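You operate a simulated robot arm through the tools that you are given. There is no shell and no other tool. Be economical: measure what you need, move in short steps, check, and stop when the job is done.

You are at the controls of a simulated robot arm. One attempt, no reset.

## Task
Put things in order on the jig bench top. At the end: the yellow brush is on the narrow white board; the blue corner stands where the silver pad stood; the red grease bottle (marked "EP 2") stands where the blue corner stood; the silver pad stands where the yellow brush stood; whatever was shut is shut again. Leave all else as you found it, and nothing knocked over.

The check looks at the end state, three seconds after you hand in, the way a careful person would. Anything else that was tipped, shoved, dropped, spilled or broken makes it a failure.

## Robot
A 6-joint arm with a two-finger parallel gripper, fixed in place. Base frame: the origin is at the foot of the arm, x ahead of it, y to its left, z up; the work surface is at about z = 0.8. Readings come in m, rad, newtons and seconds.
With the tool pointing down near the work surface it reaches from about 0.24 to 0.64 m from the base axis. Its first joint turns from -1.152 to 1.152 rad. Payload 2.7 kg.
The tool frame sits at the grasp point between the pads (the TCP): z along the fingers, y along the line on which they close. The tips reach 0.023 m beyond it. The gripper opens to 0.094 m. The fingers are 0.038 m wide and 0.01 m thick; the gripper's body (0.054 by 0.096 m) begins 0.039 m behind the TCP.
Orientation is that of the tool frame in the base frame, as a unit quaternion [w, x, y, z]. With the fingers straight down and closing along the base's y, the tool's x points along the base's -x, its y along +y and its z along -z.

## Interface
- The arm moves only by the tool step_arm. Its argument "steps" is a list of rows, each a list of 3 entries, a list of its own where there are three numbers: the shift along the tool's x, y, z in units of 25 mm (1.0 is 25 mm), then the turn, a rotation vector about the tool's x, y, z in units of 8 degrees (1.0 is 8 degrees), then the finger opening in m, from 0 to 0.094. In form: [[[dx, dy, dz], [wx, wy, wz], hand], ...]. A call has 1 to 12 rows; each row shifts and turns the commanded pose from where the row before left it, along the tool's axes as they then stand. A call with a number of a shift or a turn outside -1 to 1 is refused whole. Each row takes 0.2 s and may step no farther than 0.05 m and 0.15 rad from the row before; otherwise, or with a gripper value out of range, the whole call is refused. A pose out of reach is approached as far as the arm can. The call stops where the force on the tool passes 40 N (or 10 N more than at its start, if that is more) or the arm is blocked; 0.2 s more then pass. Each finger travels about 0.045 m/s and halts on what it meets, pressing with about 25 N; the grip force reading is that of the motor and also rises with nothing between the fingers. The clock runs only during rows and for 0.2 s after the last one: add rows that do not move to give the fingers time. The reply holds the time, the measured pose of the TCP, the force on the tool along the base axes, the opening and the grip force, in the units named above and with some noise.
- Cameras (640 x 400 px; columns grow to the right, rows downward): "scene" is fixed at [0.0718, -0.438, 1.3884]; the picture's right is [0.76, -0.65, 0.00], its down [-0.47, -0.55, -0.70] and it looks along [0.45, 0.53, -0.72] (base axes); focal length 259 px, centre (320, 200). "wrist" rides on the gripper at [0.086, 0.016, -0.074] in the tool frame; the picture's right is [-0.18, 0.98, 0.00], its down [-0.58, -0.11, -0.81] and it looks along [-0.79, -0.15, 0.59] (tool axes); focal length 243 px, centre (320, 200). There is no depth. A picture from a camera that has moved, and an enlarged one, comes with that camera's place and axes in the base frame and with its lens.
- get_image(camera): a new picture of that camera. No time passes.
- enlarge(camera, box): a new picture of the part [left, top, right, bottom] of that camera's present view, enlarged. No time passes.
- hand_in(): hands the job in; it is judged then, once.

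Go step by step. Nothing tells you positions but the pictures and the camera data: compare them with the known pose of the tool, close in by small moves and look again before you grip or let go. The budget is 120 turns and 64 pictures, counting those below and the enlarged ones. Unless the task says otherwise, let go and move clear before handing in, and close with one line.

The tools are called after "Call:" as name(argument=value, ...) on one line, values as JSON. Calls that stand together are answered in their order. step_arm: Moves the arm, as the interface text tells. Its arguments: {"type":"object","properties":{"steps":{"type":"array"}},"required":["steps"]} The other tools are called the same way: get_image (camera) takes a picture; enlarge (camera, box) takes an enlarged picture of a part of a camera's view; hand_in () hands the job in.

At the start:

```text
clock: 0.0
ee_pos: [0.332, -0.0322, 1.1467]
ee_rot: [0.0, 0.0, 1.0, 0.0]
ft_force: [-0.8, 0.7, -0.1]
grip_width: 0.0941
finger_force: 0.1
```

scene: 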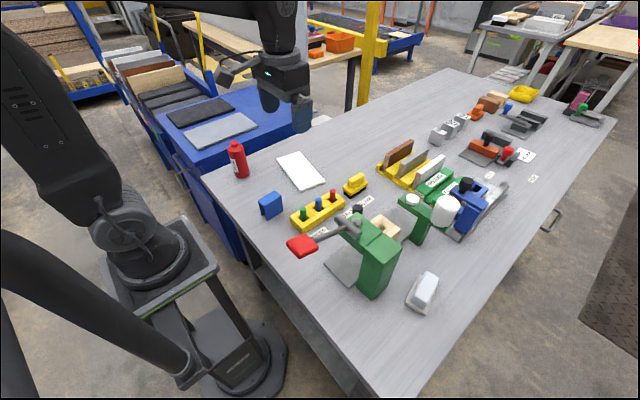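
wrist: 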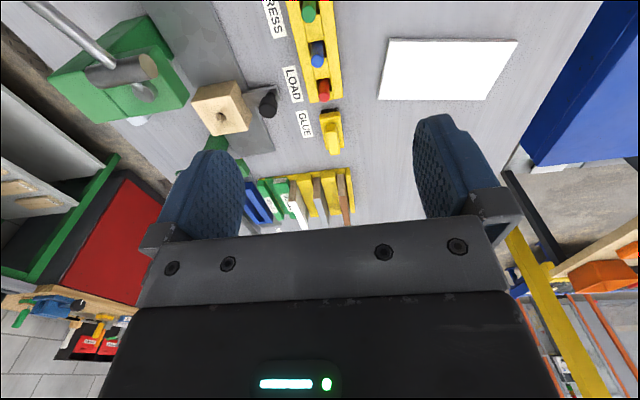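

I see a bench with a red bottle, white board, blue corner, yellow brush, press and other items. I'll enlarge the scene to identify things first.

Call:
enlarge(camera="scene", box=[200, 120, 400, 245])

Call:
enlarge(camera="scene", box=[320, 180, 520, 305])

Call:
enlarge(camera="scene", box=[400, 70, 600, 195])

```text
3.20 times, centred on (300, 182) of scene
camera zoom: at [0.0718, -0.438, 1.3884], right [0.76, -0.65, 0.0], down [-0.47, -0.55, -0.7], along [0.45, 0.53, -0.72], focal length 830 px, centre (384, 256)
```

zoom: 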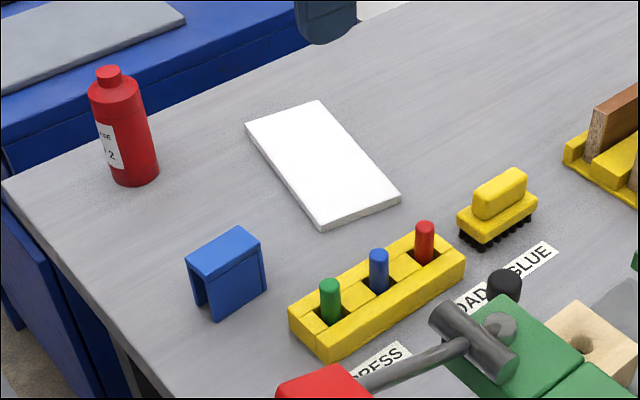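

```text
3.20 times, centred on (420, 242) of scene
camera zoom: at [0.0718, -0.438, 1.3884], right [0.76, -0.65, 0.0], down [-0.47, -0.55, -0.7], along [0.45, 0.53, -0.72], focal length 830 px, centre (0, 64)
```

zoom: 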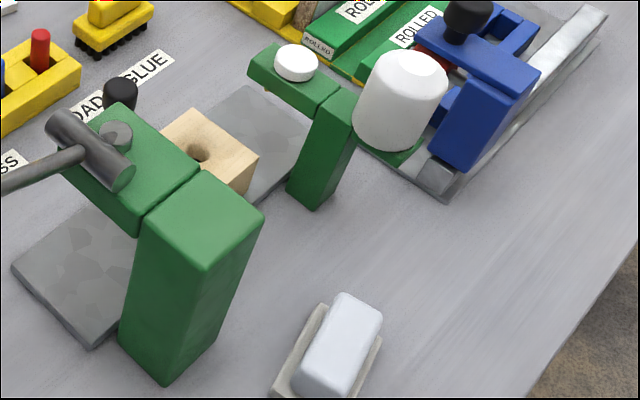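

```text
3.20 times, centred on (500, 132) of scene
camera zoom: at [0.0718, -0.438, 1.3884], right [0.76, -0.65, 0.0], down [-0.47, -0.55, -0.7], along [0.45, 0.53, -0.72], focal length 830 px, centre (-256, 416)
```

zoom: 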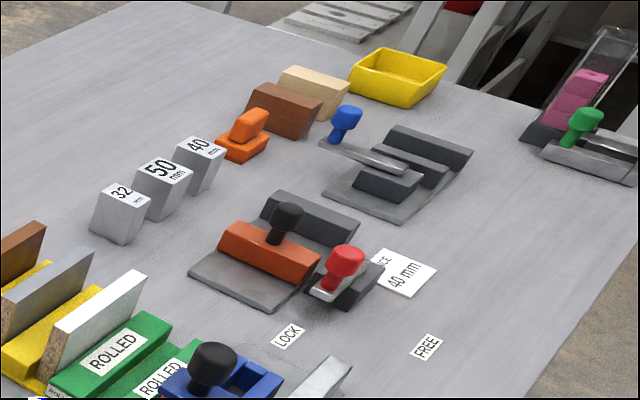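

Brush appears near (0.55,-0.05), corner (0.30,0.06), bottle (0.31,0.27), the pale pad near (0.43,-0.39), board (0.48,0.15). I'll zoom in tightly to measure each.

Call:
enlarge(camera="scene", box=[384, 250, 464, 300])

Call:
enlarge(camera="scene", box=[325, 165, 389, 205])

Call:
enlarge(camera="scene", box=[240, 180, 304, 220])

Call:
enlarge(camera="scene", box=[205, 135, 285, 185])

```text
8.00 times, centred on (424, 275) of scene
camera zoom: at [0.0718, -0.438, 1.3884], right [0.76, -0.65, 0.0], down [-0.47, -0.55, -0.7], along [0.45, 0.53, -0.72], focal length 2075 px, centre (-512, -400)
```

zoom: 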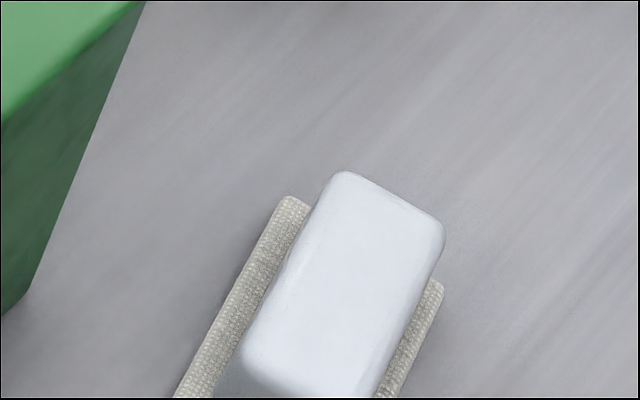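

```text
10.00 times, centred on (357, 185) of scene
camera zoom: at [0.0718, -0.438, 1.3884], right [0.76, -0.65, 0.0], down [-0.47, -0.55, -0.7], along [0.45, 0.53, -0.72], focal length 2594 px, centre (-50, 350)
```

zoom: 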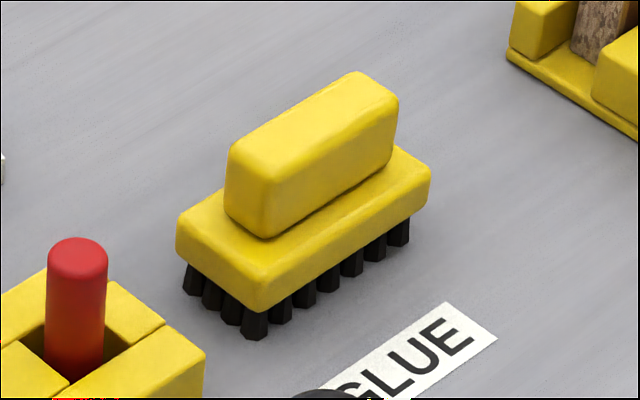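

```text
10.00 times, centred on (272, 200) of scene
camera zoom: at [0.0718, -0.438, 1.3884], right [0.76, -0.65, 0.0], down [-0.47, -0.55, -0.7], along [0.45, 0.53, -0.72], focal length 2594 px, centre (800, 200)
```

zoom: 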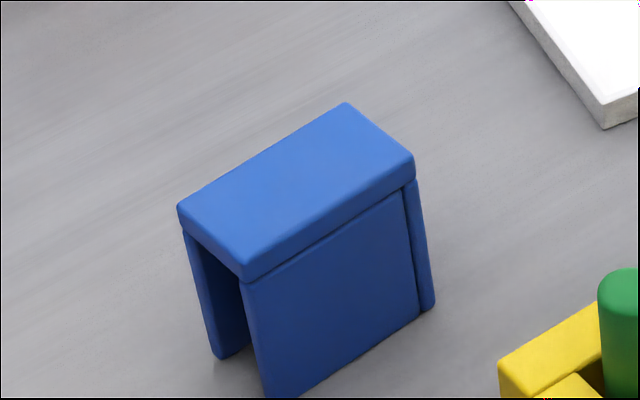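

```text
8.00 times, centred on (245, 160) of scene
camera zoom: at [0.0718, -0.438, 1.3884], right [0.76, -0.65, 0.0], down [-0.47, -0.55, -0.7], along [0.45, 0.53, -0.72], focal length 2075 px, centre (920, 520)
```

zoom: 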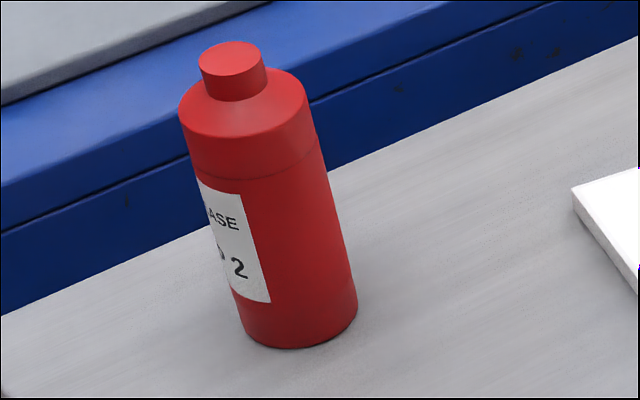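

The pad's lower half is cut off; I'll take another view of it and of the press next to it.

Call:
enlarge(camera="scene", box=[384, 266, 464, 316])

Call:
enlarge(camera="scene", box=[280, 200, 440, 300])

```text
8.00 times, centred on (424, 291) of scene
camera zoom: at [0.0718, -0.438, 1.3884], right [0.76, -0.65, 0.0], down [-0.47, -0.55, -0.7], along [0.45, 0.53, -0.72], focal length 2075 px, centre (-512, -528)
```

zoom: 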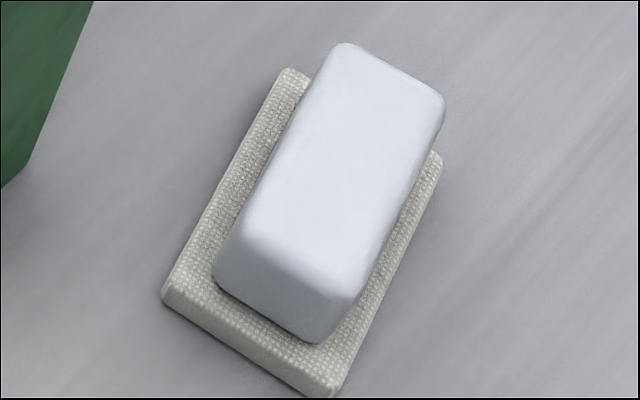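

```text
4.00 times, centred on (360, 250) of scene
camera zoom: at [0.0718, -0.438, 1.3884], right [0.76, -0.65, 0.0], down [-0.47, -0.55, -0.7], along [0.45, 0.53, -0.72], focal length 1038 px, centre (160, 0)
```

zoom: 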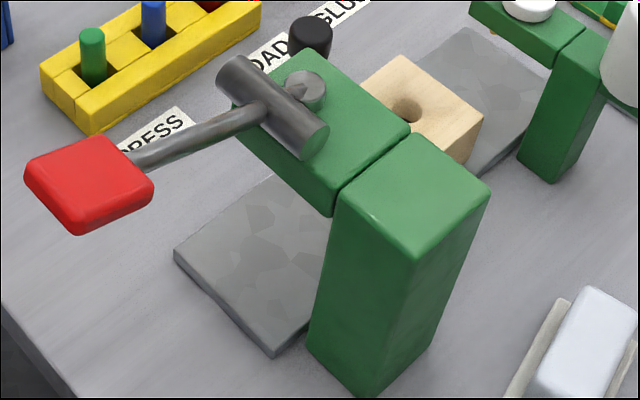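

Estimates: brush centre (0.550,-0.052), long axis along x, handle top ≈0.862; board centre (0.477,0.145); pad (0.419,-0.394) yawed ≈11°; corner (0.296,0.043); bottle (0.315,0.263). I'll move above the brush first.

Call:
step_arm(steps=[[[-0.87, -0.08, 0.7], [0, 0, 0], 0.06], [[-0.87, -0.08, 0.7], [0, 0, 0], 0.06], [[-0.87, -0.08, 0.7], [0, 0, 0], 0.06], [[-0.87, -0.08, 0.7], [0, 0, 0], 0.06], [[-0.87, -0.08, 0.7], [0, 0, 0], 0.06], [[-0.87, -0.08, 0.7], [0, 0, 0], 0.06], [[-0.87, -0.08, 0.7], [0, 0, 0], 0.06], [[-0.87, -0.08, 0.7], [0, 0, 0], 0.06], [[-0.87, -0.08, 0.7], [0, 0, 0], 0.06], [[-0.87, -0.08, 0.7], [0, 0, 0], 0.06], [[0, 0, 0], [0, 0, 0], 0.06]])

Call:
get_image(camera="wrist")

Call:
get_image(camera="scene")

```text
clock: 2.4
ee_pos: [0.5487, -0.0533, 0.9723]
ee_rot: [0.0, 0.001, 1.0, 0.001]
ft_force: [0.2, 0.5, 0.0]
grip_width: 0.0602
finger_force: 0.0
```

```text
52 pictures are left
camera wrist: at [0.4623, -0.0388, 1.0469], right [0.18, 0.98, 0.0], down [0.58, -0.11, 0.81], along [0.79, -0.15, -0.59], focal length 243 px, centre (320, 200)
```

wrist: 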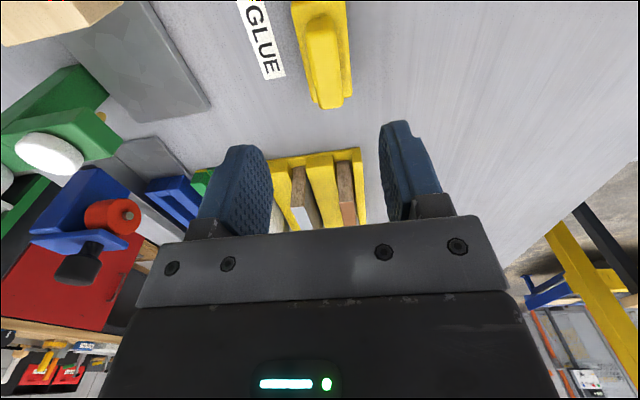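

```text
51 pictures are left
```

scene: 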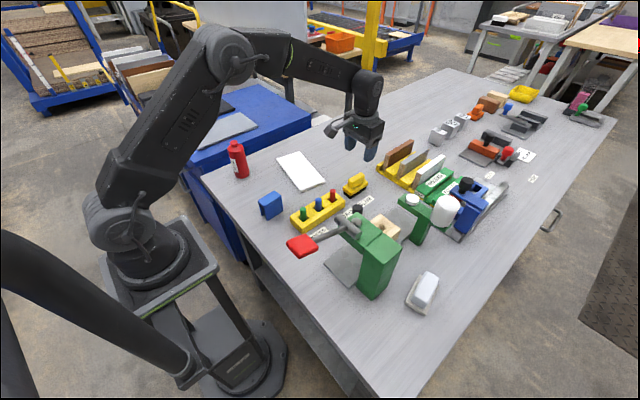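

The gripper is centred over the brush in y. I'll descend to the handle and check.

Call:
step_arm(steps=[[[-0.06, 0, 0.9], [0, 0, 0], 0.06], [[0, 0, 0.9], [0, 0, 0], 0.06], [[0, 0, 0.9], [0, 0, 0], 0.06], [[0, 0, 0.9], [0, 0, 0], 0.06], [[0, 0, 0.72], [0, 0, 0], 0.06], [[0, 0, 0], [0, 0, 0], 0.06]])

Call:
enlarge(camera="scene", box=[325, 150, 405, 200])

```text
clock: 3.8
ee_pos: [0.5501, -0.0534, 0.8634]
ee_rot: [0.0, 0.0, 1.0, 0.0]
ft_force: [-0.3, -0.2, -1.0]
grip_width: 0.0602
finger_force: 0.0
```

```text
8.00 times, centred on (365, 175) of scene
camera zoom: at [0.0718, -0.438, 1.3884], right [0.76, -0.65, 0.0], down [-0.47, -0.55, -0.7], along [0.45, 0.53, -0.72], focal length 2075 px, centre (-40, 400)
```

zoom: 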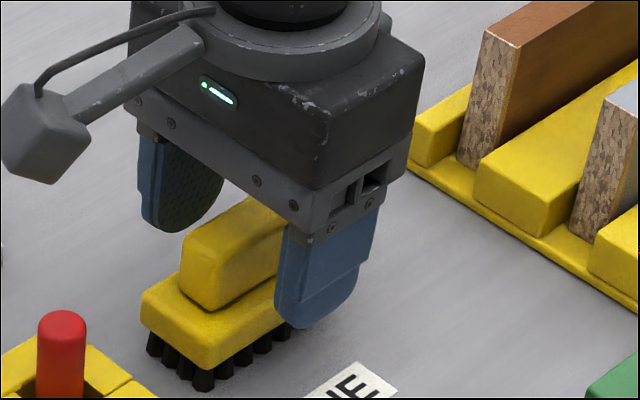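

Fingers straddle the handle as expected. Closing, then lifting a little.

Call:
step_arm(steps=[[[0, 0, 0], [0, 0, 0], 0.03], [[0, 0, 0], [0, 0, 0], 0.01], [[0, 0, 0], [0, 0, 0], 0.0], [[0, 0, 0], [0, 0, 0], 0.0], [[0, 0, 0], [0, 0, 0], 0.0], [[0, 0, 0], [0, 0, 0], 0.0], [[0, 0, -0.8], [0, 0, 0], 0.0], [[0, 0, -0.8], [0, 0, 0], 0.0], [[0, 0, 0], [0, 0, 0], 0.0]])

Call:
enlarge(camera="scene", box=[325, 150, 405, 200])

```text
clock: 5.8
ee_pos: [0.5511, -0.0535, 0.9043]
ee_rot: [0.0, 0.0, 1.0, 0.0]
ft_force: [-0.1, 0.0, -1.8]
grip_width: 0.0218
finger_force: 24.9
```

```text
8.00 times, centred on (365, 175) of scene
camera zoom: at [0.0718, -0.438, 1.3884], right [0.76, -0.65, 0.0], down [-0.47, -0.55, -0.7], along [0.45, 0.53, -0.72], focal length 2075 px, centre (-40, 400)
```

zoom: 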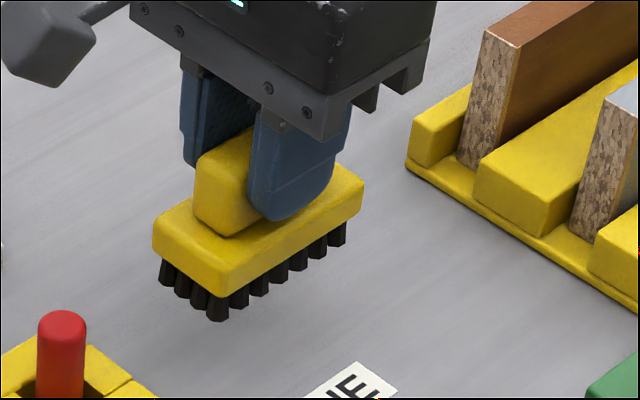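

Brush is held firmly. Lifting and moving over the white board.

Call:
step_arm(steps=[[[0, 0, -1], [0, 0, 0], 0.0], [[0, 0, -1], [0, 0, 0], 0.0], [[0.296, 0.794, 0], [0, 0, 0], 0.0], [[0.296, 0.794, 0], [0, 0, 0], 0.0], [[0.296, 0.794, 0], [0, 0, 0], 0.0], [[0.296, 0.794, 0], [0, 0, 0], 0.0], [[0.296, 0.794, 0], [0, 0, 0], 0.0], [[0.296, 0.794, 0], [0, 0, 0], 0.0], [[0.296, 0.794, 0], [0, 0, 0], 0.0], [[0.296, 0.794, 0], [0, 0, 0], 0.0], [[0.296, 0.794, 0], [0, 0, 0], 0.0], [[0.296, 0.794, 0], [0, 0, 0], 0.0]])

Call:
step_arm(steps=[[[0, 0, 0], [0, 0, -0.99], 0.0], [[0, 0, 0], [0, 0, -0.99], 0.0], [[0, 0, 0], [0, 0, -0.99], 0.0], [[0, 0, 0], [0, 0, -0.99], 0.0], [[0, 0, 0], [0, 0, -0.99], 0.0], [[0, 0, 0], [0, 0, -0.99], 0.0], [[0, 0, 0], [0, 0, -0.99], 0.0], [[0, 0, 0], [0, 0, -0.99], 0.0], [[0, 0, 0], [0, 0, -0.99], 0.0], [[0, 0, 0], [0, 0, -0.99], 0.0], [[0, 0, 0], [0, 0, 0], 0.0]])

Call:
enlarge(camera="scene", box=[240, 110, 368, 190])

```text
clock: 8.4
ee_pos: [0.477, 0.1462, 0.9527]
ee_rot: [0.0, -0.001, 1.0, -0.001]
ft_force: [0.2, -0.3, -1.3]
grip_width: 0.0217
finger_force: 25.4
```

```text
clock: 10.8
ee_pos: [0.4768, 0.1463, 0.9533]
ee_rot: [-0.001, -0.638, 0.77, 0.0]
ft_force: [0.3, 0.0, -0.1]
grip_width: 0.0216
finger_force: 25.6
```

```text
5.00 times, centred on (304, 150) of scene
camera zoom: at [0.0718, -0.438, 1.3884], right [0.76, -0.65, 0.0], down [-0.47, -0.55, -0.7], along [0.45, 0.53, -0.72], focal length 1297 px, centre (400, 450)
```

zoom: 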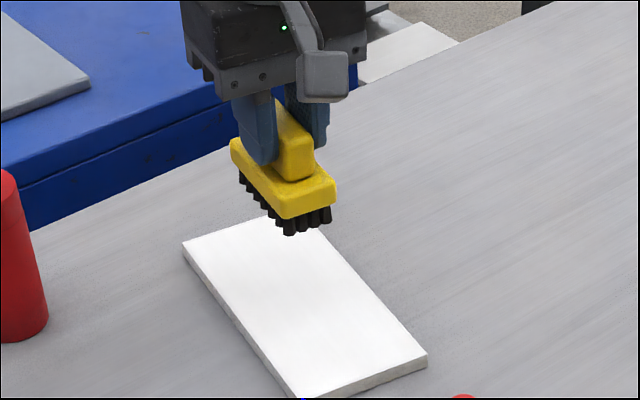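

Brush aligned with board's long axis. Descending gently to contact.

Call:
step_arm(steps=[[[0, 0, 0.9], [0, 0, 0], 0.0], [[0, 0, 0.9], [0, 0, 0], 0.0], [[0, 0, 0.8], [0, 0, 0], 0.0], [[0, 0, 0.2], [0, 0, 0], 0.0], [[0, 0, 0.1], [0, 0, 0], 0.0], [[0, 0, 0], [0, 0, 0], 0.0]])

Call:
enlarge(camera="scene", box=[262, 135, 342, 185])

```text
clock: 12.2
ee_pos: [0.4756, 0.146, 0.8811]
ee_rot: [0.0, -0.637, 0.771, 0.0]
ft_force: [-0.1, 0.3, -0.7]
grip_width: 0.0216
finger_force: 25.0
```

```text
8.00 times, centred on (302, 160) of scene
camera zoom: at [0.0718, -0.438, 1.3884], right [0.76, -0.65, 0.0], down [-0.47, -0.55, -0.7], along [0.45, 0.53, -0.72], focal length 2075 px, centre (464, 520)
```

zoom: 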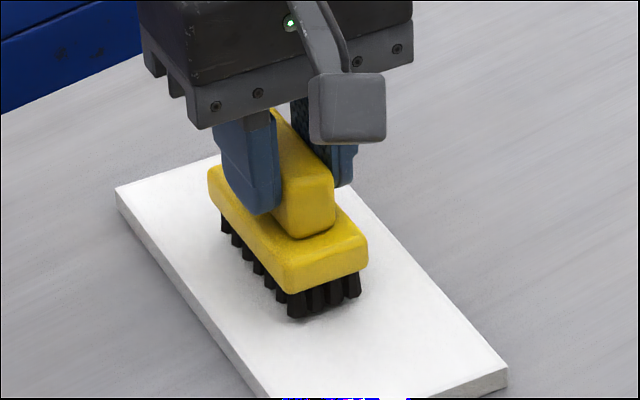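

Very near the board now. Small steps down until force shows.

Call:
step_arm(steps=[[[0, 0, 0.08], [0, 0, 0], 0.0], [[0, 0, 0.08], [0, 0, 0], 0.0], [[0, 0, 0.08], [0, 0, 0], 0.0], [[0, 0, 0], [0, 0, 0], 0.0]])

```text
clock: 13.2
ee_pos: [0.477, 0.1459, 0.8748]
ee_rot: [0.0, -0.637, 0.771, 0.0]
ft_force: [-2.8, 0.7, 7.8]
grip_width: 0.0216
finger_force: 24.6
```

Contact at 7.8 N. Releasing and rising.

Call:
step_arm(steps=[[[0, 0, 0], [0, 0, 0], 0.03], [[0, 0, 0], [0, 0, 0], 0.045], [[0, 0, 0], [0, 0, 0], 0.06], [[0, 0, 0], [0, 0, 0], 0.06], [[0, 0, -1], [0, 0, 0], 0.06], [[0, 0, -1], [0, 0, 0], 0.06], [[0, 0, -1], [0, 0, 0], 0.06], [[0, 0, -1], [0, 0, 0], 0.06], [[0, 0, -1], [0, 0, 0], 0.06], [[0, 0, -1], [0, 0, 0], 0.06], [[0, 0, -1], [0, 0, 0], 0.06]])

Call:
enlarge(camera="scene", box=[262, 145, 342, 195])

```text
clock: 15.6
ee_pos: [0.4774, 0.1457, 1.0483]
ee_rot: [0.0, -0.637, 0.771, 0.0]
ft_force: [0.7, -0.1, -0.8]
grip_width: 0.06
finger_force: 0.2
```

```text
8.00 times, centred on (302, 170) of scene
camera zoom: at [0.0718, -0.438, 1.3884], right [0.76, -0.65, 0.0], down [-0.47, -0.55, -0.7], along [0.45, 0.53, -0.72], focal length 2075 px, centre (464, 440)
```

zoom: 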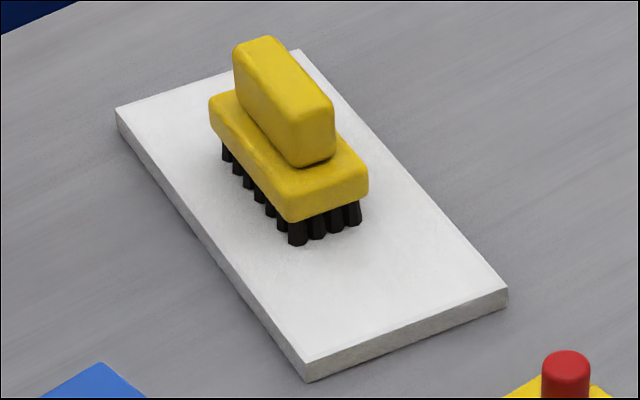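

Brush sits well on the board. Next the silver pad: rotate back to yaw 11° while rising, then traverse high.

Call:
step_arm(steps=[[[0, 0, -0.333], [0, 0, 0.944], 0.06], [[0, 0, -0.333], [0, 0, 0.944], 0.06], [[0, 0, -0.333], [0, 0, 0.944], 0.06], [[0, 0, -0.333], [0, 0, 0.944], 0.06], [[0, 0, -0.333], [0, 0, 0.944], 0.06], [[0, 0, -0.333], [0, 0, 0.944], 0.06], [[0, 0, -0.333], [0, 0, 0.944], 0.06], [[0, 0, -0.333], [0, 0, 0.944], 0.06], [[0, 0, -0.333], [0, 0, 0.944], 0.06]])

Call:
step_arm(steps=[[[0.291, -0.944, 0], [0, 0, 0], 0.06], [[0.291, -0.944, 0], [0, 0, 0], 0.06], [[0.291, -0.944, 0], [0, 0, 0], 0.06], [[0.291, -0.944, 0], [0, 0, 0], 0.06], [[0.291, -0.944, 0], [0, 0, 0], 0.06], [[0.291, -0.944, 0], [0, 0, 0], 0.06], [[0.291, -0.944, 0], [0, 0, 0], 0.06], [[0.291, -0.944, 0], [0, 0, 0], 0.06], [[0.291, -0.944, 0], [0, 0, 0], 0.06], [[0.291, -0.944, 0], [0, 0, 0], 0.06], [[0.291, -0.944, 0], [0, 0, 0], 0.06]])

Call:
step_arm(steps=[[[0.291, -0.944, 0], [0, 0, 0], 0.06], [[0.291, -0.944, 0], [0, 0, 0], 0.06], [[0.291, -0.944, 0], [0, 0, 0], 0.06], [[0.291, -0.944, 0], [0, 0, 0], 0.06], [[0.291, -0.944, 0], [0, 0, 0], 0.06], [[0.291, -0.944, 0], [0, 0, 0], 0.06], [[0.291, -0.944, 0], [0, 0, 0], 0.06], [[0.291, -0.944, 0], [0, 0, 0], 0.06], [[0.291, -0.944, 0], [0, 0, 0], 0.06], [[0.291, -0.944, 0], [0, 0, 0], 0.06], [[0.291, -0.944, 0], [0, 0, 0], 0.06], [[0, 0, 0], [0, 0, 0], 0.06]])

Call:
get_image(camera="wrist")

Call:
get_image(camera="scene")

```text
clock: 17.6
ee_pos: [0.477, 0.1461, 1.1236]
ee_rot: [0.0, -0.097, 0.995, 0.0]
ft_force: [-0.2, -0.2, 0.5]
grip_width: 0.0601
finger_force: 0.1
```

```text
clock: 20.0
ee_pos: [0.4488, -0.124, 1.1232]
ee_rot: [0.001, -0.098, 0.995, 0.001]
ft_force: [0.4, -0.4, -0.3]
grip_width: 0.06
finger_force: 0.0
```

```text
clock: 22.6
ee_pos: [0.4196, -0.3961, 1.123]
ee_rot: [-0.001, -0.098, 0.995, 0.0]
ft_force: [-0.2, 0.6, 0.6]
grip_width: 0.0599
finger_force: 0.1
```

```text
45 pictures are left
camera wrist: at [0.3318, -0.3979, 1.1987], right [-0.01, 1.0, 0.0], down [0.59, 0.01, 0.81], along [0.81, 0.01, -0.59], focal length 243 px, centre (320, 200)
```

wrist: 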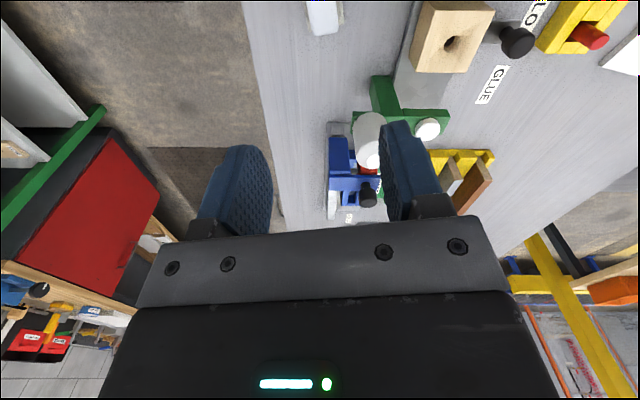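

```text
44 pictures are left
```

scene: 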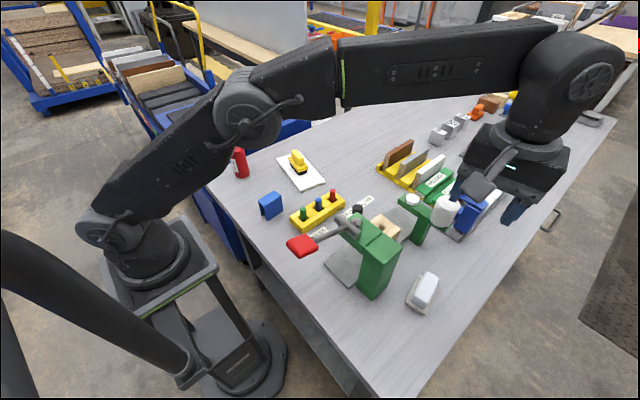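

Pad lies ahead of the view as expected, arm well clear of the press. Descending partway and checking.

Call:
step_arm(steps=[[[0, 0, 1], [0, 0, 0], 0.06], [[0, 0, 1], [0, 0, 0], 0.06], [[0, 0, 1], [0, 0, 0], 0.06], [[0, 0, 1], [0, 0, 0], 0.06], [[0, 0, 1], [0, 0, 0], 0.06], [[0, 0, 1], [0, 0, 0], 0.06], [[0, 0, 1], [0, 0, 0], 0.06], [[0, 0, 1], [0, 0, 0], 0.06], [[0, 0, 0], [0, 0, 0], 0.06]])

Call:
get_image(camera="wrist")

Call:
enlarge(camera="scene", box=[340, 200, 500, 300])

```text
clock: 24.6
ee_pos: [0.42, -0.3951, 0.9242]
ee_rot: [0.0, -0.098, 0.995, 0.0]
ft_force: [-0.1, -0.3, 0.4]
grip_width: 0.0601
finger_force: 0.1
```

```text
43 pictures are left
camera wrist: at [0.3313, -0.3971, 0.9992], right [-0.01, 1.0, 0.0], down [0.59, 0.01, 0.81], along [0.81, 0.01, -0.59], focal length 243 px, centre (320, 200)
```

wrist: 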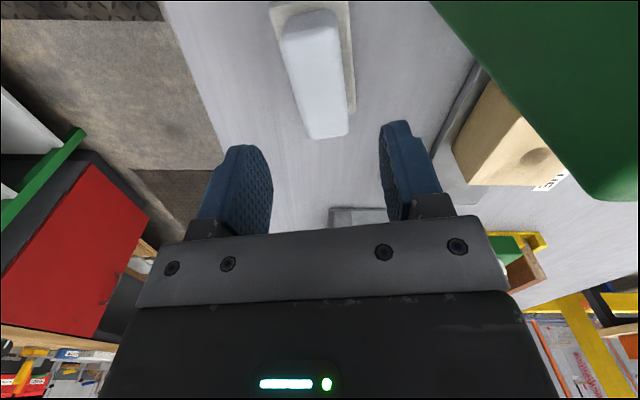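

```text
4.00 times, centred on (420, 250) of scene
camera zoom: at [0.0718, -0.438, 1.3884], right [0.76, -0.65, 0.0], down [-0.47, -0.55, -0.7], along [0.45, 0.53, -0.72], focal length 1038 px, centre (-80, 0)
```

zoom: 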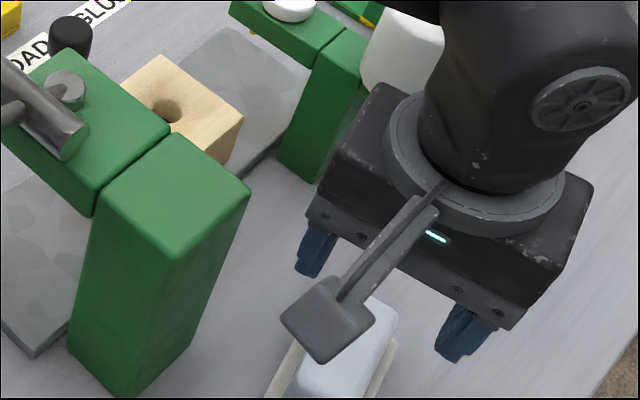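

Alignment good (pad centre ≈ (0.421,-0.395)). Descending to grip the handle.

Call:
step_arm(steps=[[[0, 0, 0.9], [0, 0, 0], 0.06], [[0, 0, 0.9], [0, 0, 0], 0.06], [[0, 0, 0.9], [0, 0, 0], 0.06], [[0, 0, 0.35], [0, 0, 0], 0.06], [[0, 0, 0.1], [0, 0, 0], 0.06], [[0, 0, 0], [0, 0, 0], 0.06]])

Call:
get_image(camera="wrist")

Call:
enlarge(camera="scene", box=[360, 225, 488, 305])

```text
clock: 26.0
ee_pos: [0.4209, -0.3955, 0.8449]
ee_rot: [0.0, -0.099, 0.995, 0.001]
ft_force: [-0.3, 0.7, 0.9]
grip_width: 0.0602
finger_force: 0.1
```

```text
41 pictures are left
camera wrist: at [0.3322, -0.3974, 0.9201], right [-0.01, 1.0, 0.0], down [0.59, 0.01, 0.81], along [0.81, 0.01, -0.59], focal length 243 px, centre (320, 200)
```

wrist: 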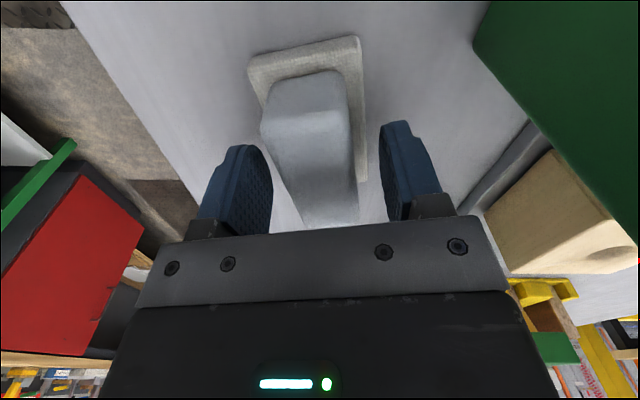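

```text
5.00 times, centred on (424, 265) of scene
camera zoom: at [0.0718, -0.438, 1.3884], right [0.76, -0.65, 0.0], down [-0.47, -0.55, -0.7], along [0.45, 0.53, -0.72], focal length 1297 px, centre (-200, -125)
```

zoom: 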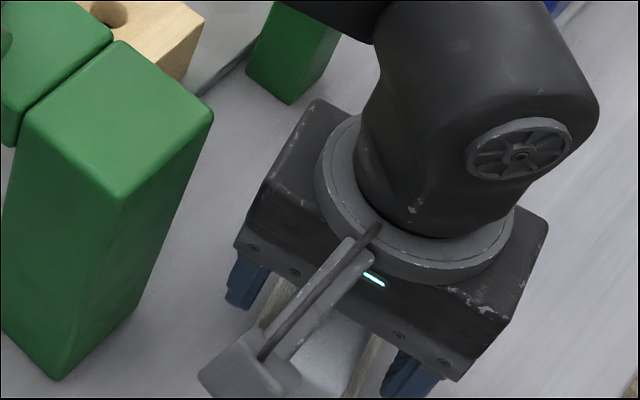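

Handle is centred between the fingers. Closing and lifting slightly.

Call:
step_arm(steps=[[[0, 0, 0], [0, 0, 0], 0.04], [[0, 0, 0], [0, 0, 0], 0.02], [[0, 0, 0], [0, 0, 0], 0.01], [[0, 0, 0], [0, 0, 0], 0.01], [[0, 0, 0], [0, 0, 0], 0.01], [[0, 0, -0.8], [0, 0, 0], 0.01], [[0, 0, -0.8], [0, 0, 0], 0.01], [[0, 0, -0.8], [0, 0, 0], 0.01], [[0, 0, 0], [0, 0, 0], 0.01]])

Call:
enlarge(camera="wrist", box=[160, 0, 480, 200])

```text
clock: 28.0
ee_pos: [0.4207, -0.3941, 0.904]
ee_rot: [0.0, -0.098, 0.995, 0.0]
ft_force: [0.5, 0.1, -0.9]
grip_width: 0.0334
finger_force: 24.5
```

```text
2.00 times, centred on (320, 100) of wrist
camera zoom: at [0.3322, -0.3964, 0.9801], right [-0.01, 1.0, 0.0], down [0.59, 0.01, 0.81], along [0.81, 0.01, -0.59], focal length 485 px, centre (320, 400)
```

zoom: 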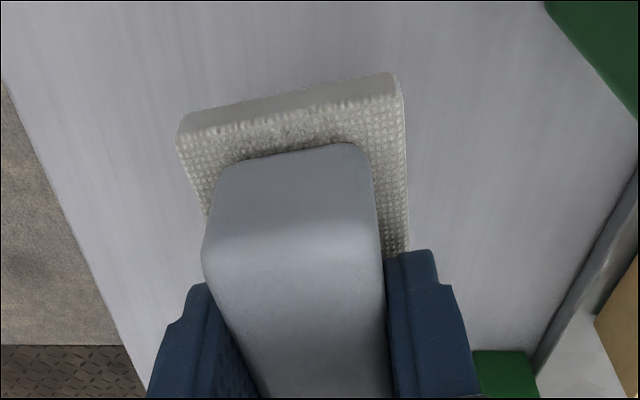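

Pad is held level. Lifting high, then traversing to the brush's old place and turning to yaw 0.

Call:
step_arm(steps=[[[0, 0, -0.96], [0, 0, 0], 0.01], [[0, 0, -0.96], [0, 0, 0], 0.01], [[0, 0, -0.96], [0, 0, 0], 0.01], [[0, 0, -0.96], [0, 0, 0], 0.01], [[0, 0, -0.96], [0, 0, 0], 0.01], [[0, 0, -0.96], [0, 0, 0], 0.01], [[0, 0, -0.96], [0, 0, 0], 0.01], [[0, 0, -0.96], [0, 0, 0], 0.01], [[-0.594, 0.952, 0], [0, 0, 0], 0.01], [[-0.594, 0.952, 0], [0, 0, 0], 0.01], [[-0.594, 0.952, 0], [0, 0, 0], 0.01]])

Call:
step_arm(steps=[[[-0.594, 0.952, 0], [0, 0, 0], 0.01], [[-0.594, 0.952, 0], [0, 0, 0], 0.01], [[-0.594, 0.952, 0], [0, 0, 0], 0.01], [[-0.594, 0.952, 0], [0, 0, 0], 0.01], [[-0.594, 0.952, 0], [0, 0, 0], 0.01], [[-0.594, 0.952, 0], [0, 0, 0], 0.01], [[-0.594, 0.952, 0], [0, 0, 0], 0.01], [[-0.594, 0.952, 0], [0, 0, 0], 0.01], [[-0.594, 0.952, 0], [0, 0, 0], 0.01], [[-0.594, 0.952, 0], [0, 0, 0], 0.01], [[0, 0, 0], [0, 0, 0.7], 0.01], [[0, 0, 0], [0, 0, 0.7], 0.01]])

Call:
step_arm(steps=[[[0, 0, 0.96], [0, 0, 0], 0.01], [[0, 0, 0.96], [0, 0, 0], 0.01], [[0, 0, 0.96], [0, 0, 0], 0.01], [[0, 0, 0.96], [0, 0, 0], 0.01], [[0, 0, 0.96], [0, 0, 0], 0.01], [[0, 0, 0.96], [0, 0, 0], 0.01], [[0, 0, 0.96], [0, 0, 0], 0.01], [[0, 0, 0], [0, 0, 0], 0.01]])

Call:
enlarge(camera="scene", box=[309, 145, 405, 205])

```text
clock: 30.4
ee_pos: [0.4511, -0.3168, 1.0973]
ee_rot: [0.001, -0.098, 0.995, 0.0]
ft_force: [1.0, -0.5, -1.1]
grip_width: 0.0335
finger_force: 24.1
```

```text
clock: 33.0
ee_pos: [0.5487, -0.055, 1.0972]
ee_rot: [0.0, 0.0, 1.0, 0.0]
ft_force: [-0.1, 0.4, -0.6]
grip_width: 0.0337
finger_force: 25.5
```

```text
clock: 34.8
ee_pos: [0.5487, -0.053, 0.9302]
ee_rot: [-0.001, -0.001, 1.0, 0.0]
ft_force: [-0.6, -0.2, 0.0]
grip_width: 0.0336
finger_force: 25.2
```

```text
6.67 times, centred on (357, 175) of scene
camera zoom: at [0.0718, -0.438, 1.3884], right [0.76, -0.65, 0.0], down [-0.47, -0.55, -0.7], along [0.45, 0.53, -0.72], focal length 1729 px, centre (73, 367)
```

zoom: 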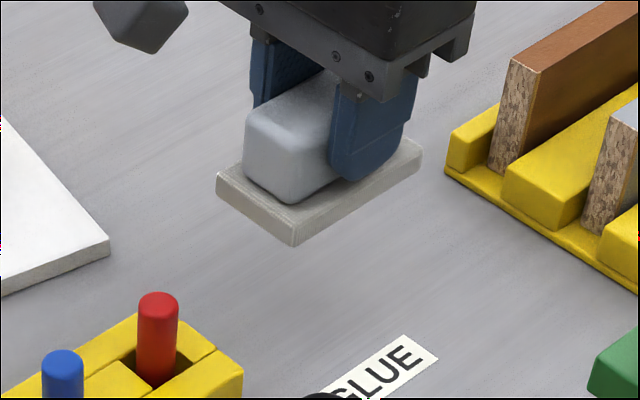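

Pad is over the brush's former spot. Lowering to contact.

Call:
step_arm(steps=[[[0, 0, 0.9], [0, 0, 0], 0.01], [[0, 0, 0.9], [0, 0, 0], 0.01], [[0, 0, 0.9], [0, 0, 0], 0.01], [[0, 0, 0.5], [0, 0, 0], 0.01], [[0, 0, 0.1], [0, 0, 0], 0.01], [[0, 0, 0.08], [0, 0, 0], 0.01], [[0, 0, 0], [0, 0, 0], 0.01]])

```text
clock: 36.4
ee_pos: [0.5488, -0.0535, 0.8442]
ee_rot: [0.0, 0.0, 1.0, 0.0]
ft_force: [0.4, 1.2, 0.0]
grip_width: 0.0338
finger_force: 24.9
```

Call:
step_arm(steps=[[[0, 0, 0.06], [0, 0, 0], 0.01], [[0, 0, 0.06], [0, 0, 0], 0.01], [[0, 0, 0], [0, 0, 0], 0.01]])

Call:
enlarge(camera="scene", box=[325, 150, 405, 200])

```text
clock: 37.2
ee_pos: [0.5507, -0.0531, 0.8432]
ee_rot: [0.003, -0.001, 1.0, 0.001]
ft_force: [-4.2, 1.6, 20.9]
grip_width: 0.0337
finger_force: 25.2
```

```text
8.00 times, centred on (365, 175) of scene
camera zoom: at [0.0713, -0.438, 1.3884], right [0.76, -0.65, 0.0], down [-0.47, -0.55, -0.7], along [0.45, 0.53, -0.72], focal length 2075 px, centre (-40, 400)
```

zoom: 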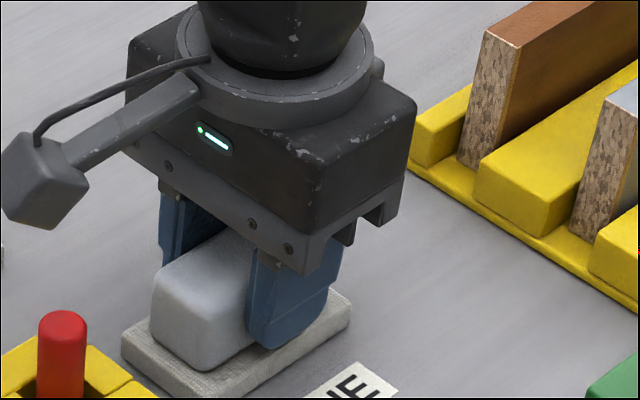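

Pad is seated. Back off a hair, release, rise.

Call:
step_arm(steps=[[[0, 0, -0.06], [0, 0, 0], 0.01], [[0, 0, 0], [0, 0, 0], 0.04], [[0, 0, 0], [0, 0, 0], 0.055], [[0, 0, 0], [0, 0, 0], 0.06], [[0, 0, 0], [0, 0, 0], 0.06], [[0, 0, -1], [0, 0, 0], 0.06], [[0, 0, -1], [0, 0, 0], 0.06], [[0, 0, -1], [0, 0, 0], 0.06], [[0, 0, -1], [0, 0, 0], 0.06], [[0, 0, -1], [0, 0, 0], 0.06], [[0, 0, -1], [0, 0, 0], 0.06]])

Call:
enlarge(camera="scene", box=[309, 145, 405, 205])

```text
clock: 39.6
ee_pos: [0.5486, -0.0529, 0.9946]
ee_rot: [-0.001, -0.001, 1.0, 0.0]
ft_force: [-0.8, 0.0, 0.1]
grip_width: 0.0601
finger_force: 0.0
```

```text
6.67 times, centred on (357, 175) of scene
camera zoom: at [0.0718, -0.438, 1.3884], right [0.76, -0.65, 0.0], down [-0.47, -0.55, -0.7], along [0.45, 0.53, -0.72], focal length 1729 px, centre (73, 367)
```

zoom: 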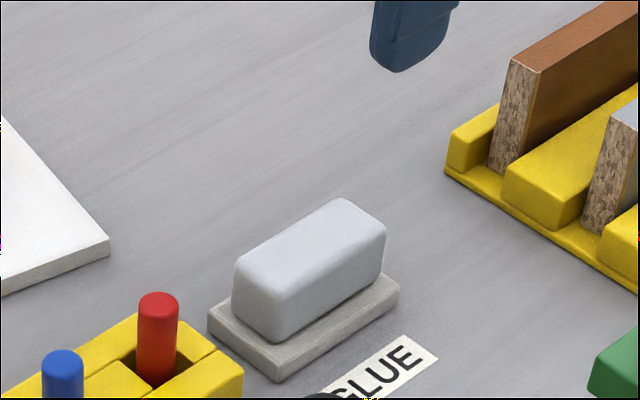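

Pad stands where the brush stood. Next the blue corner: moving above it.

Call:
step_arm(steps=[[[0.918, 0.349, 0], [0, 0, 0], 0.06], [[0.918, 0.349, 0], [0, 0, 0], 0.06], [[0.918, 0.349, 0], [0, 0, 0], 0.06], [[0.918, 0.349, 0], [0, 0, 0], 0.06], [[0.918, 0.349, 0], [0, 0, 0], 0.06], [[0.918, 0.349, 0], [0, 0, 0], 0.06], [[0.918, 0.349, 0], [0, 0, 0], 0.06], [[0.918, 0.349, 0], [0, 0, 0], 0.06], [[0.918, 0.349, 0], [0, 0, 0], 0.06], [[0.918, 0.349, 0], [0, 0, 0], 0.06], [[0.918, 0.349, 0], [0, 0, 0], 0.06], [[0, 0, 0], [0, 0, -0.69], 0.06]])

Call:
get_image(camera="wrist")

Call:
enlarge(camera="scene", box=[220, 150, 332, 220])

```text
clock: 42.2
ee_pos: [0.2961, 0.0413, 0.9931]
ee_rot: [0.0, -0.049, 0.999, 0.0]
ft_force: [-0.2, 0.9, 0.5]
grip_width: 0.0597
finger_force: 0.1
```

```text
35 pictures are left
camera wrist: at [0.2084, 0.0483, 1.0686], right [0.09, 1.0, 0.0], down [0.59, -0.05, 0.81], along [0.8, -0.07, -0.59], focal length 243 px, centre (320, 200)
```

wrist: 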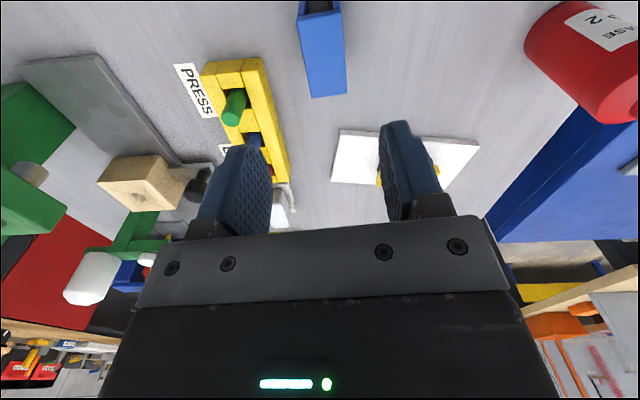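

```text
5.71 times, centred on (276, 185) of scene
camera zoom: at [0.0718, -0.438, 1.3884], right [0.76, -0.65, 0.0], down [-0.47, -0.55, -0.7], along [0.45, 0.53, -0.72], focal length 1482 px, centre (571, 286)
```

zoom: 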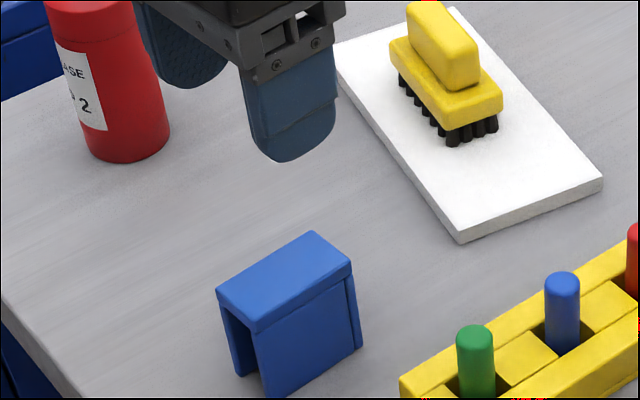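

Corner centre ≈ (0.297,0.044), yaw ≈4°. Descending to grip its sides.

Call:
step_arm(steps=[[[0, 0.11, 0.98], [0, 0, 0], 0.06], [[0, 0, 0.98], [0, 0, 0], 0.06], [[0, 0, 0.98], [0, 0, 0], 0.06], [[0, 0, 0.98], [0, 0, 0], 0.06], [[0, 0, 0.98], [0, 0, 0], 0.06], [[0, 0, 0.98], [0, 0, 0], 0.06], [[0, 0, 0], [0, 0, 0], 0.06]])

Call:
get_image(camera="wrist")

Call:
enlarge(camera="scene", box=[220, 160, 332, 230])

```text
clock: 43.8
ee_pos: [0.298, 0.0459, 0.8451]
ee_rot: [0.0, -0.049, 0.999, 0.0]
ft_force: [0.1, 0.3, 0.7]
grip_width: 0.0602
finger_force: 0.1
```

```text
33 pictures are left
camera wrist: at [0.2085, 0.0514, 0.9211], right [0.09, 1.0, 0.0], down [0.59, -0.05, 0.81], along [0.8, -0.07, -0.59], focal length 243 px, centre (320, 200)
```

wrist: 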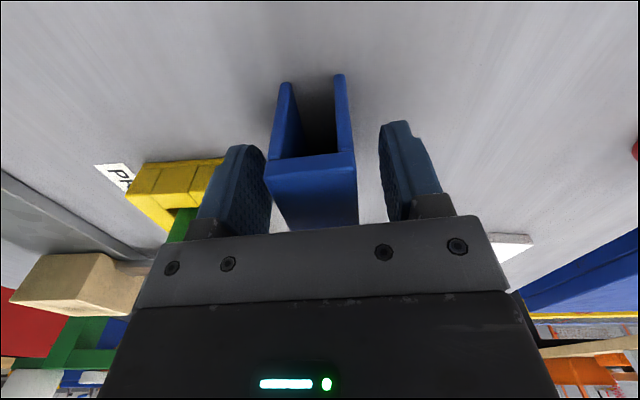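

```text
5.71 times, centred on (276, 195) of scene
camera zoom: at [0.0718, -0.438, 1.3884], right [0.76, -0.65, 0.0], down [-0.47, -0.55, -0.7], along [0.45, 0.53, -0.72], focal length 1482 px, centre (571, 229)
```

zoom: 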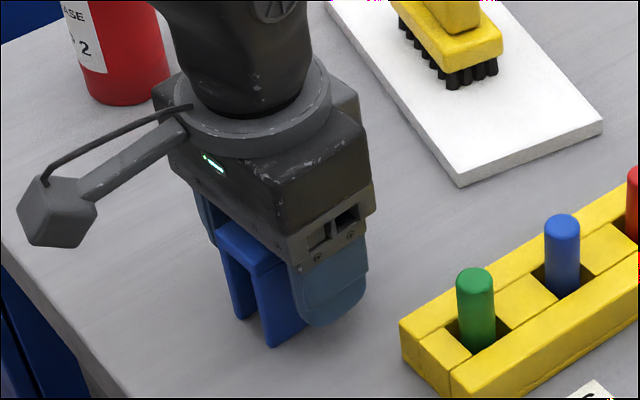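

Centred within a couple of mm. Closing slowly and lifting.

Call:
step_arm(steps=[[[0, 0, 0], [0, 0, 0], 0.045], [[0, 0, 0], [0, 0, 0], 0.035], [[0, 0, 0], [0, 0, 0], 0.025], [[0, 0, 0], [0, 0, 0], 0.015], [[0, 0, 0], [0, 0, 0], 0.015], [[0, 0, 0], [0, 0, 0], 0.015], [[0, 0, -0.8], [0, 0, 0], 0.015], [[0, 0, -0.8], [0, 0, 0], 0.015], [[0, 0, 0], [0, 0, 0], 0.015]])

Call:
get_image(camera="wrist")

Call:
enlarge(camera="scene", box=[220, 160, 332, 230])

```text
clock: 45.8
ee_pos: [0.2967, 0.0445, 0.8861]
ee_rot: [0.0, -0.049, 0.999, -0.001]
ft_force: [-0.4, -0.8, 0.0]
grip_width: 0.0322
finger_force: 25.2
```

```text
31 pictures are left
camera wrist: at [0.2089, 0.0509, 0.9619], right [0.09, 1.0, 0.0], down [0.59, -0.05, 0.81], along [0.8, -0.07, -0.59], focal length 243 px, centre (320, 200)
```

wrist: 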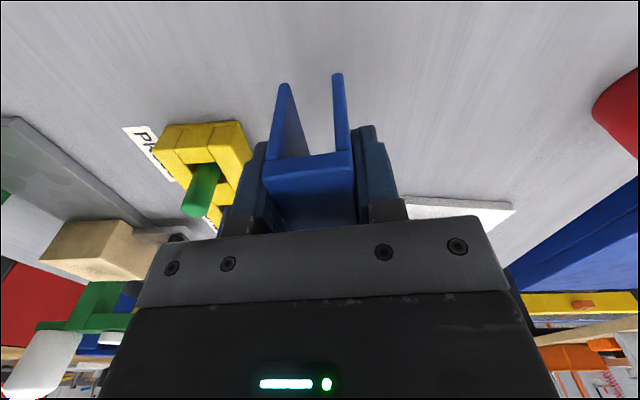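

```text
5.71 times, centred on (276, 195) of scene
camera zoom: at [0.0718, -0.438, 1.3884], right [0.76, -0.65, 0.0], down [-0.47, -0.55, -0.7], along [0.45, 0.53, -0.72], focal length 1482 px, centre (571, 229)
```

zoom: 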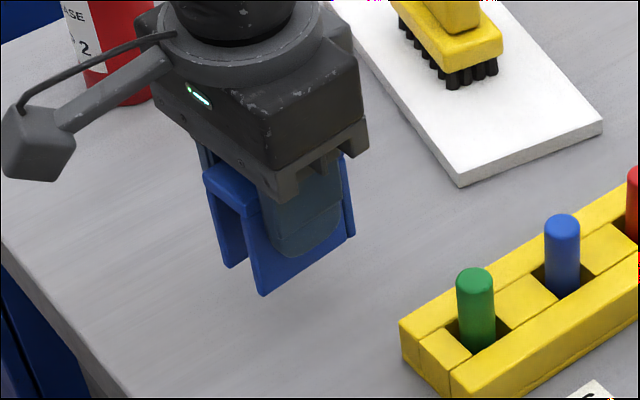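

Corner is held. Lifting outward and high, then traversing to the pad's old place at a radius clear of the press lever.

Call:
step_arm(steps=[[[0, 0, -0.96], [0, 0, 0], 0.015], [[0, 0, -0.96], [0, 0, 0], 0.015], [[0, 0, -0.96], [0, 0, 0], 0.015], [[-0.75, 0, -0.96], [0, 0, 0], 0.015], [[-0.75, 0, -0.96], [0, 0, 0], 0.015], [[-0.75, 0, -0.96], [0, 0, 0], 0.015], [[-0.75, 0, -0.96], [0, 0, 0], 0.015], [[-0.75, 0, -0.96], [0, 0, 0], 0.015], [[-0.75, 0, -0.96], [0, 0, 0], 0.015], [[-0.75, 0, -0.96], [0, 0, 0], 0.015], [[-0.75, 0, 0], [0, 0, 0], 0.015]])

Call:
step_arm(steps=[[[0.148, -0.945, 0], [0, 0, 0], 0.015], [[0.148, -0.945, 0], [0, 0, 0], 0.015], [[0.148, -0.945, 0], [0, 0, 0], 0.015], [[0.148, -0.945, 0], [0, 0, 0], 0.015], [[0.148, -0.945, 0], [0, 0, 0], 0.015], [[0.148, -0.945, 0], [0, 0, 0], 0.015], [[0.148, -0.945, 0], [0, 0, 0], 0.015], [[0.148, -0.945, 0], [0, 0, 0], 0.015], [[0.148, -0.945, 0], [0, 0, 0], 0.015], [[0.148, -0.945, 0], [0, 0, 0], 0.015]])

Call:
step_arm(steps=[[[0.148, -0.945, 0], [0, 0, 0], 0.015], [[0.148, -0.945, 0], [0, 0, 0], 0.015], [[0.148, -0.945, 0], [0, 0, 0], 0.015], [[0.148, -0.945, 0], [0, 0, 0], 0.015], [[0.148, -0.945, 0], [0, 0, 0], 0.015], [[0.148, -0.945, 0], [0, 0, 0], 0.015], [[0.148, -0.945, 0], [0, 0, 0], 0.015], [[0.148, -0.945, 0], [0, 0, 0], 0.015], [[0.148, -0.945, 0], [0, 0, 0], 0.015], [[0, 0, 0], [0, 0, -0.7], 0.015], [[0, 0, 0], [0, 0, 0], 0.015]])

```text
clock: 48.2
ee_pos: [0.4468, 0.0594, 1.1275]
ee_rot: [0.0, -0.049, 0.999, 0.0]
ft_force: [-0.3, 0.1, -0.5]
grip_width: 0.032
finger_force: 24.7
```

```text
clock: 50.4
ee_pos: [0.433, -0.1801, 1.1265]
ee_rot: [0.0, -0.049, 0.999, 0.0]
ft_force: [0.3, 0.5, 0.5]
grip_width: 0.0324
finger_force: 24.6
```

```text
clock: 52.8
ee_pos: [0.4192, -0.3935, 1.1259]
ee_rot: [0.0, -0.098, 0.995, 0.0]
ft_force: [-0.2, 0.0, -1.1]
grip_width: 0.0321
finger_force: 24.8
```

At the pad's old place. Descending to about 1 cm above the bench.

Call:
step_arm(steps=[[[0, 0, 0.97], [0, 0, 0], 0.015], [[0, 0, 0.97], [0, 0, 0], 0.015], [[0, 0, 0.97], [0, 0, 0], 0.015], [[0, 0, 0.97], [0, 0, 0], 0.015], [[0, 0, 0.97], [0, 0, 0], 0.015], [[0, 0, 0.97], [0, 0, 0], 0.015], [[0, 0, 0.97], [0, 0, 0], 0.015], [[0, 0, 0.97], [0, 0, 0], 0.015], [[0, 0, 0.97], [0, 0, 0], 0.015], [[0, 0, 0.97], [0, 0, 0], 0.015], [[0, 0, 0.9], [0, 0, 0], 0.015], [[0, 0, 0], [0, 0, 0], 0.015]])

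Call:
get_image(camera="wrist")

```text
clock: 55.4
ee_pos: [0.4195, -0.394, 0.8612]
ee_rot: [0.0, -0.097, 0.995, 0.0]
ft_force: [-0.3, 0.0, -1.3]
grip_width: 0.0323
finger_force: 24.8
```

```text
29 pictures are left
camera wrist: at [0.3316, -0.3961, 0.9368], right [-0.01, 1.0, 0.0], down [0.59, 0.01, 0.81], along [0.81, 0.01, -0.59], focal length 243 px, centre (320, 200)
```

wrist: 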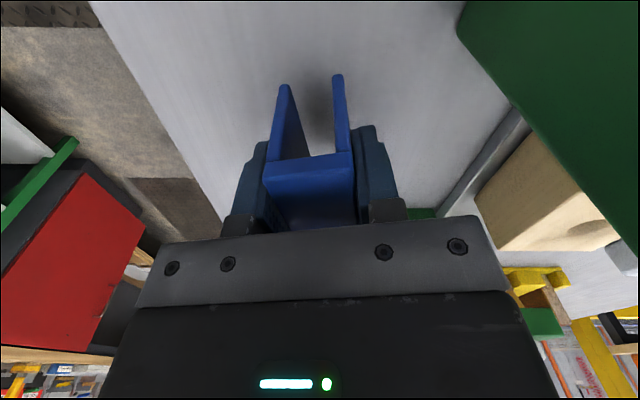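

Position is right; lowering the last centimetre in small steps.

Call:
step_arm(steps=[[[0, 0, 0.3], [0, 0, 0], 0.015], [[0, 0, 0.2], [0, 0, 0], 0.015], [[0, 0, 0.1], [0, 0, 0], 0.015], [[0, 0, 0.06], [0, 0, 0], 0.015], [[0, 0, 0], [0, 0, 0], 0.015]])

```text
clock: 56.6
ee_pos: [0.4209, -0.3951, 0.8463]
ee_rot: [0.001, -0.098, 0.995, -0.001]
ft_force: [-2.0, 1.6, 7.0]
grip_width: 0.0322
finger_force: 25.4
```

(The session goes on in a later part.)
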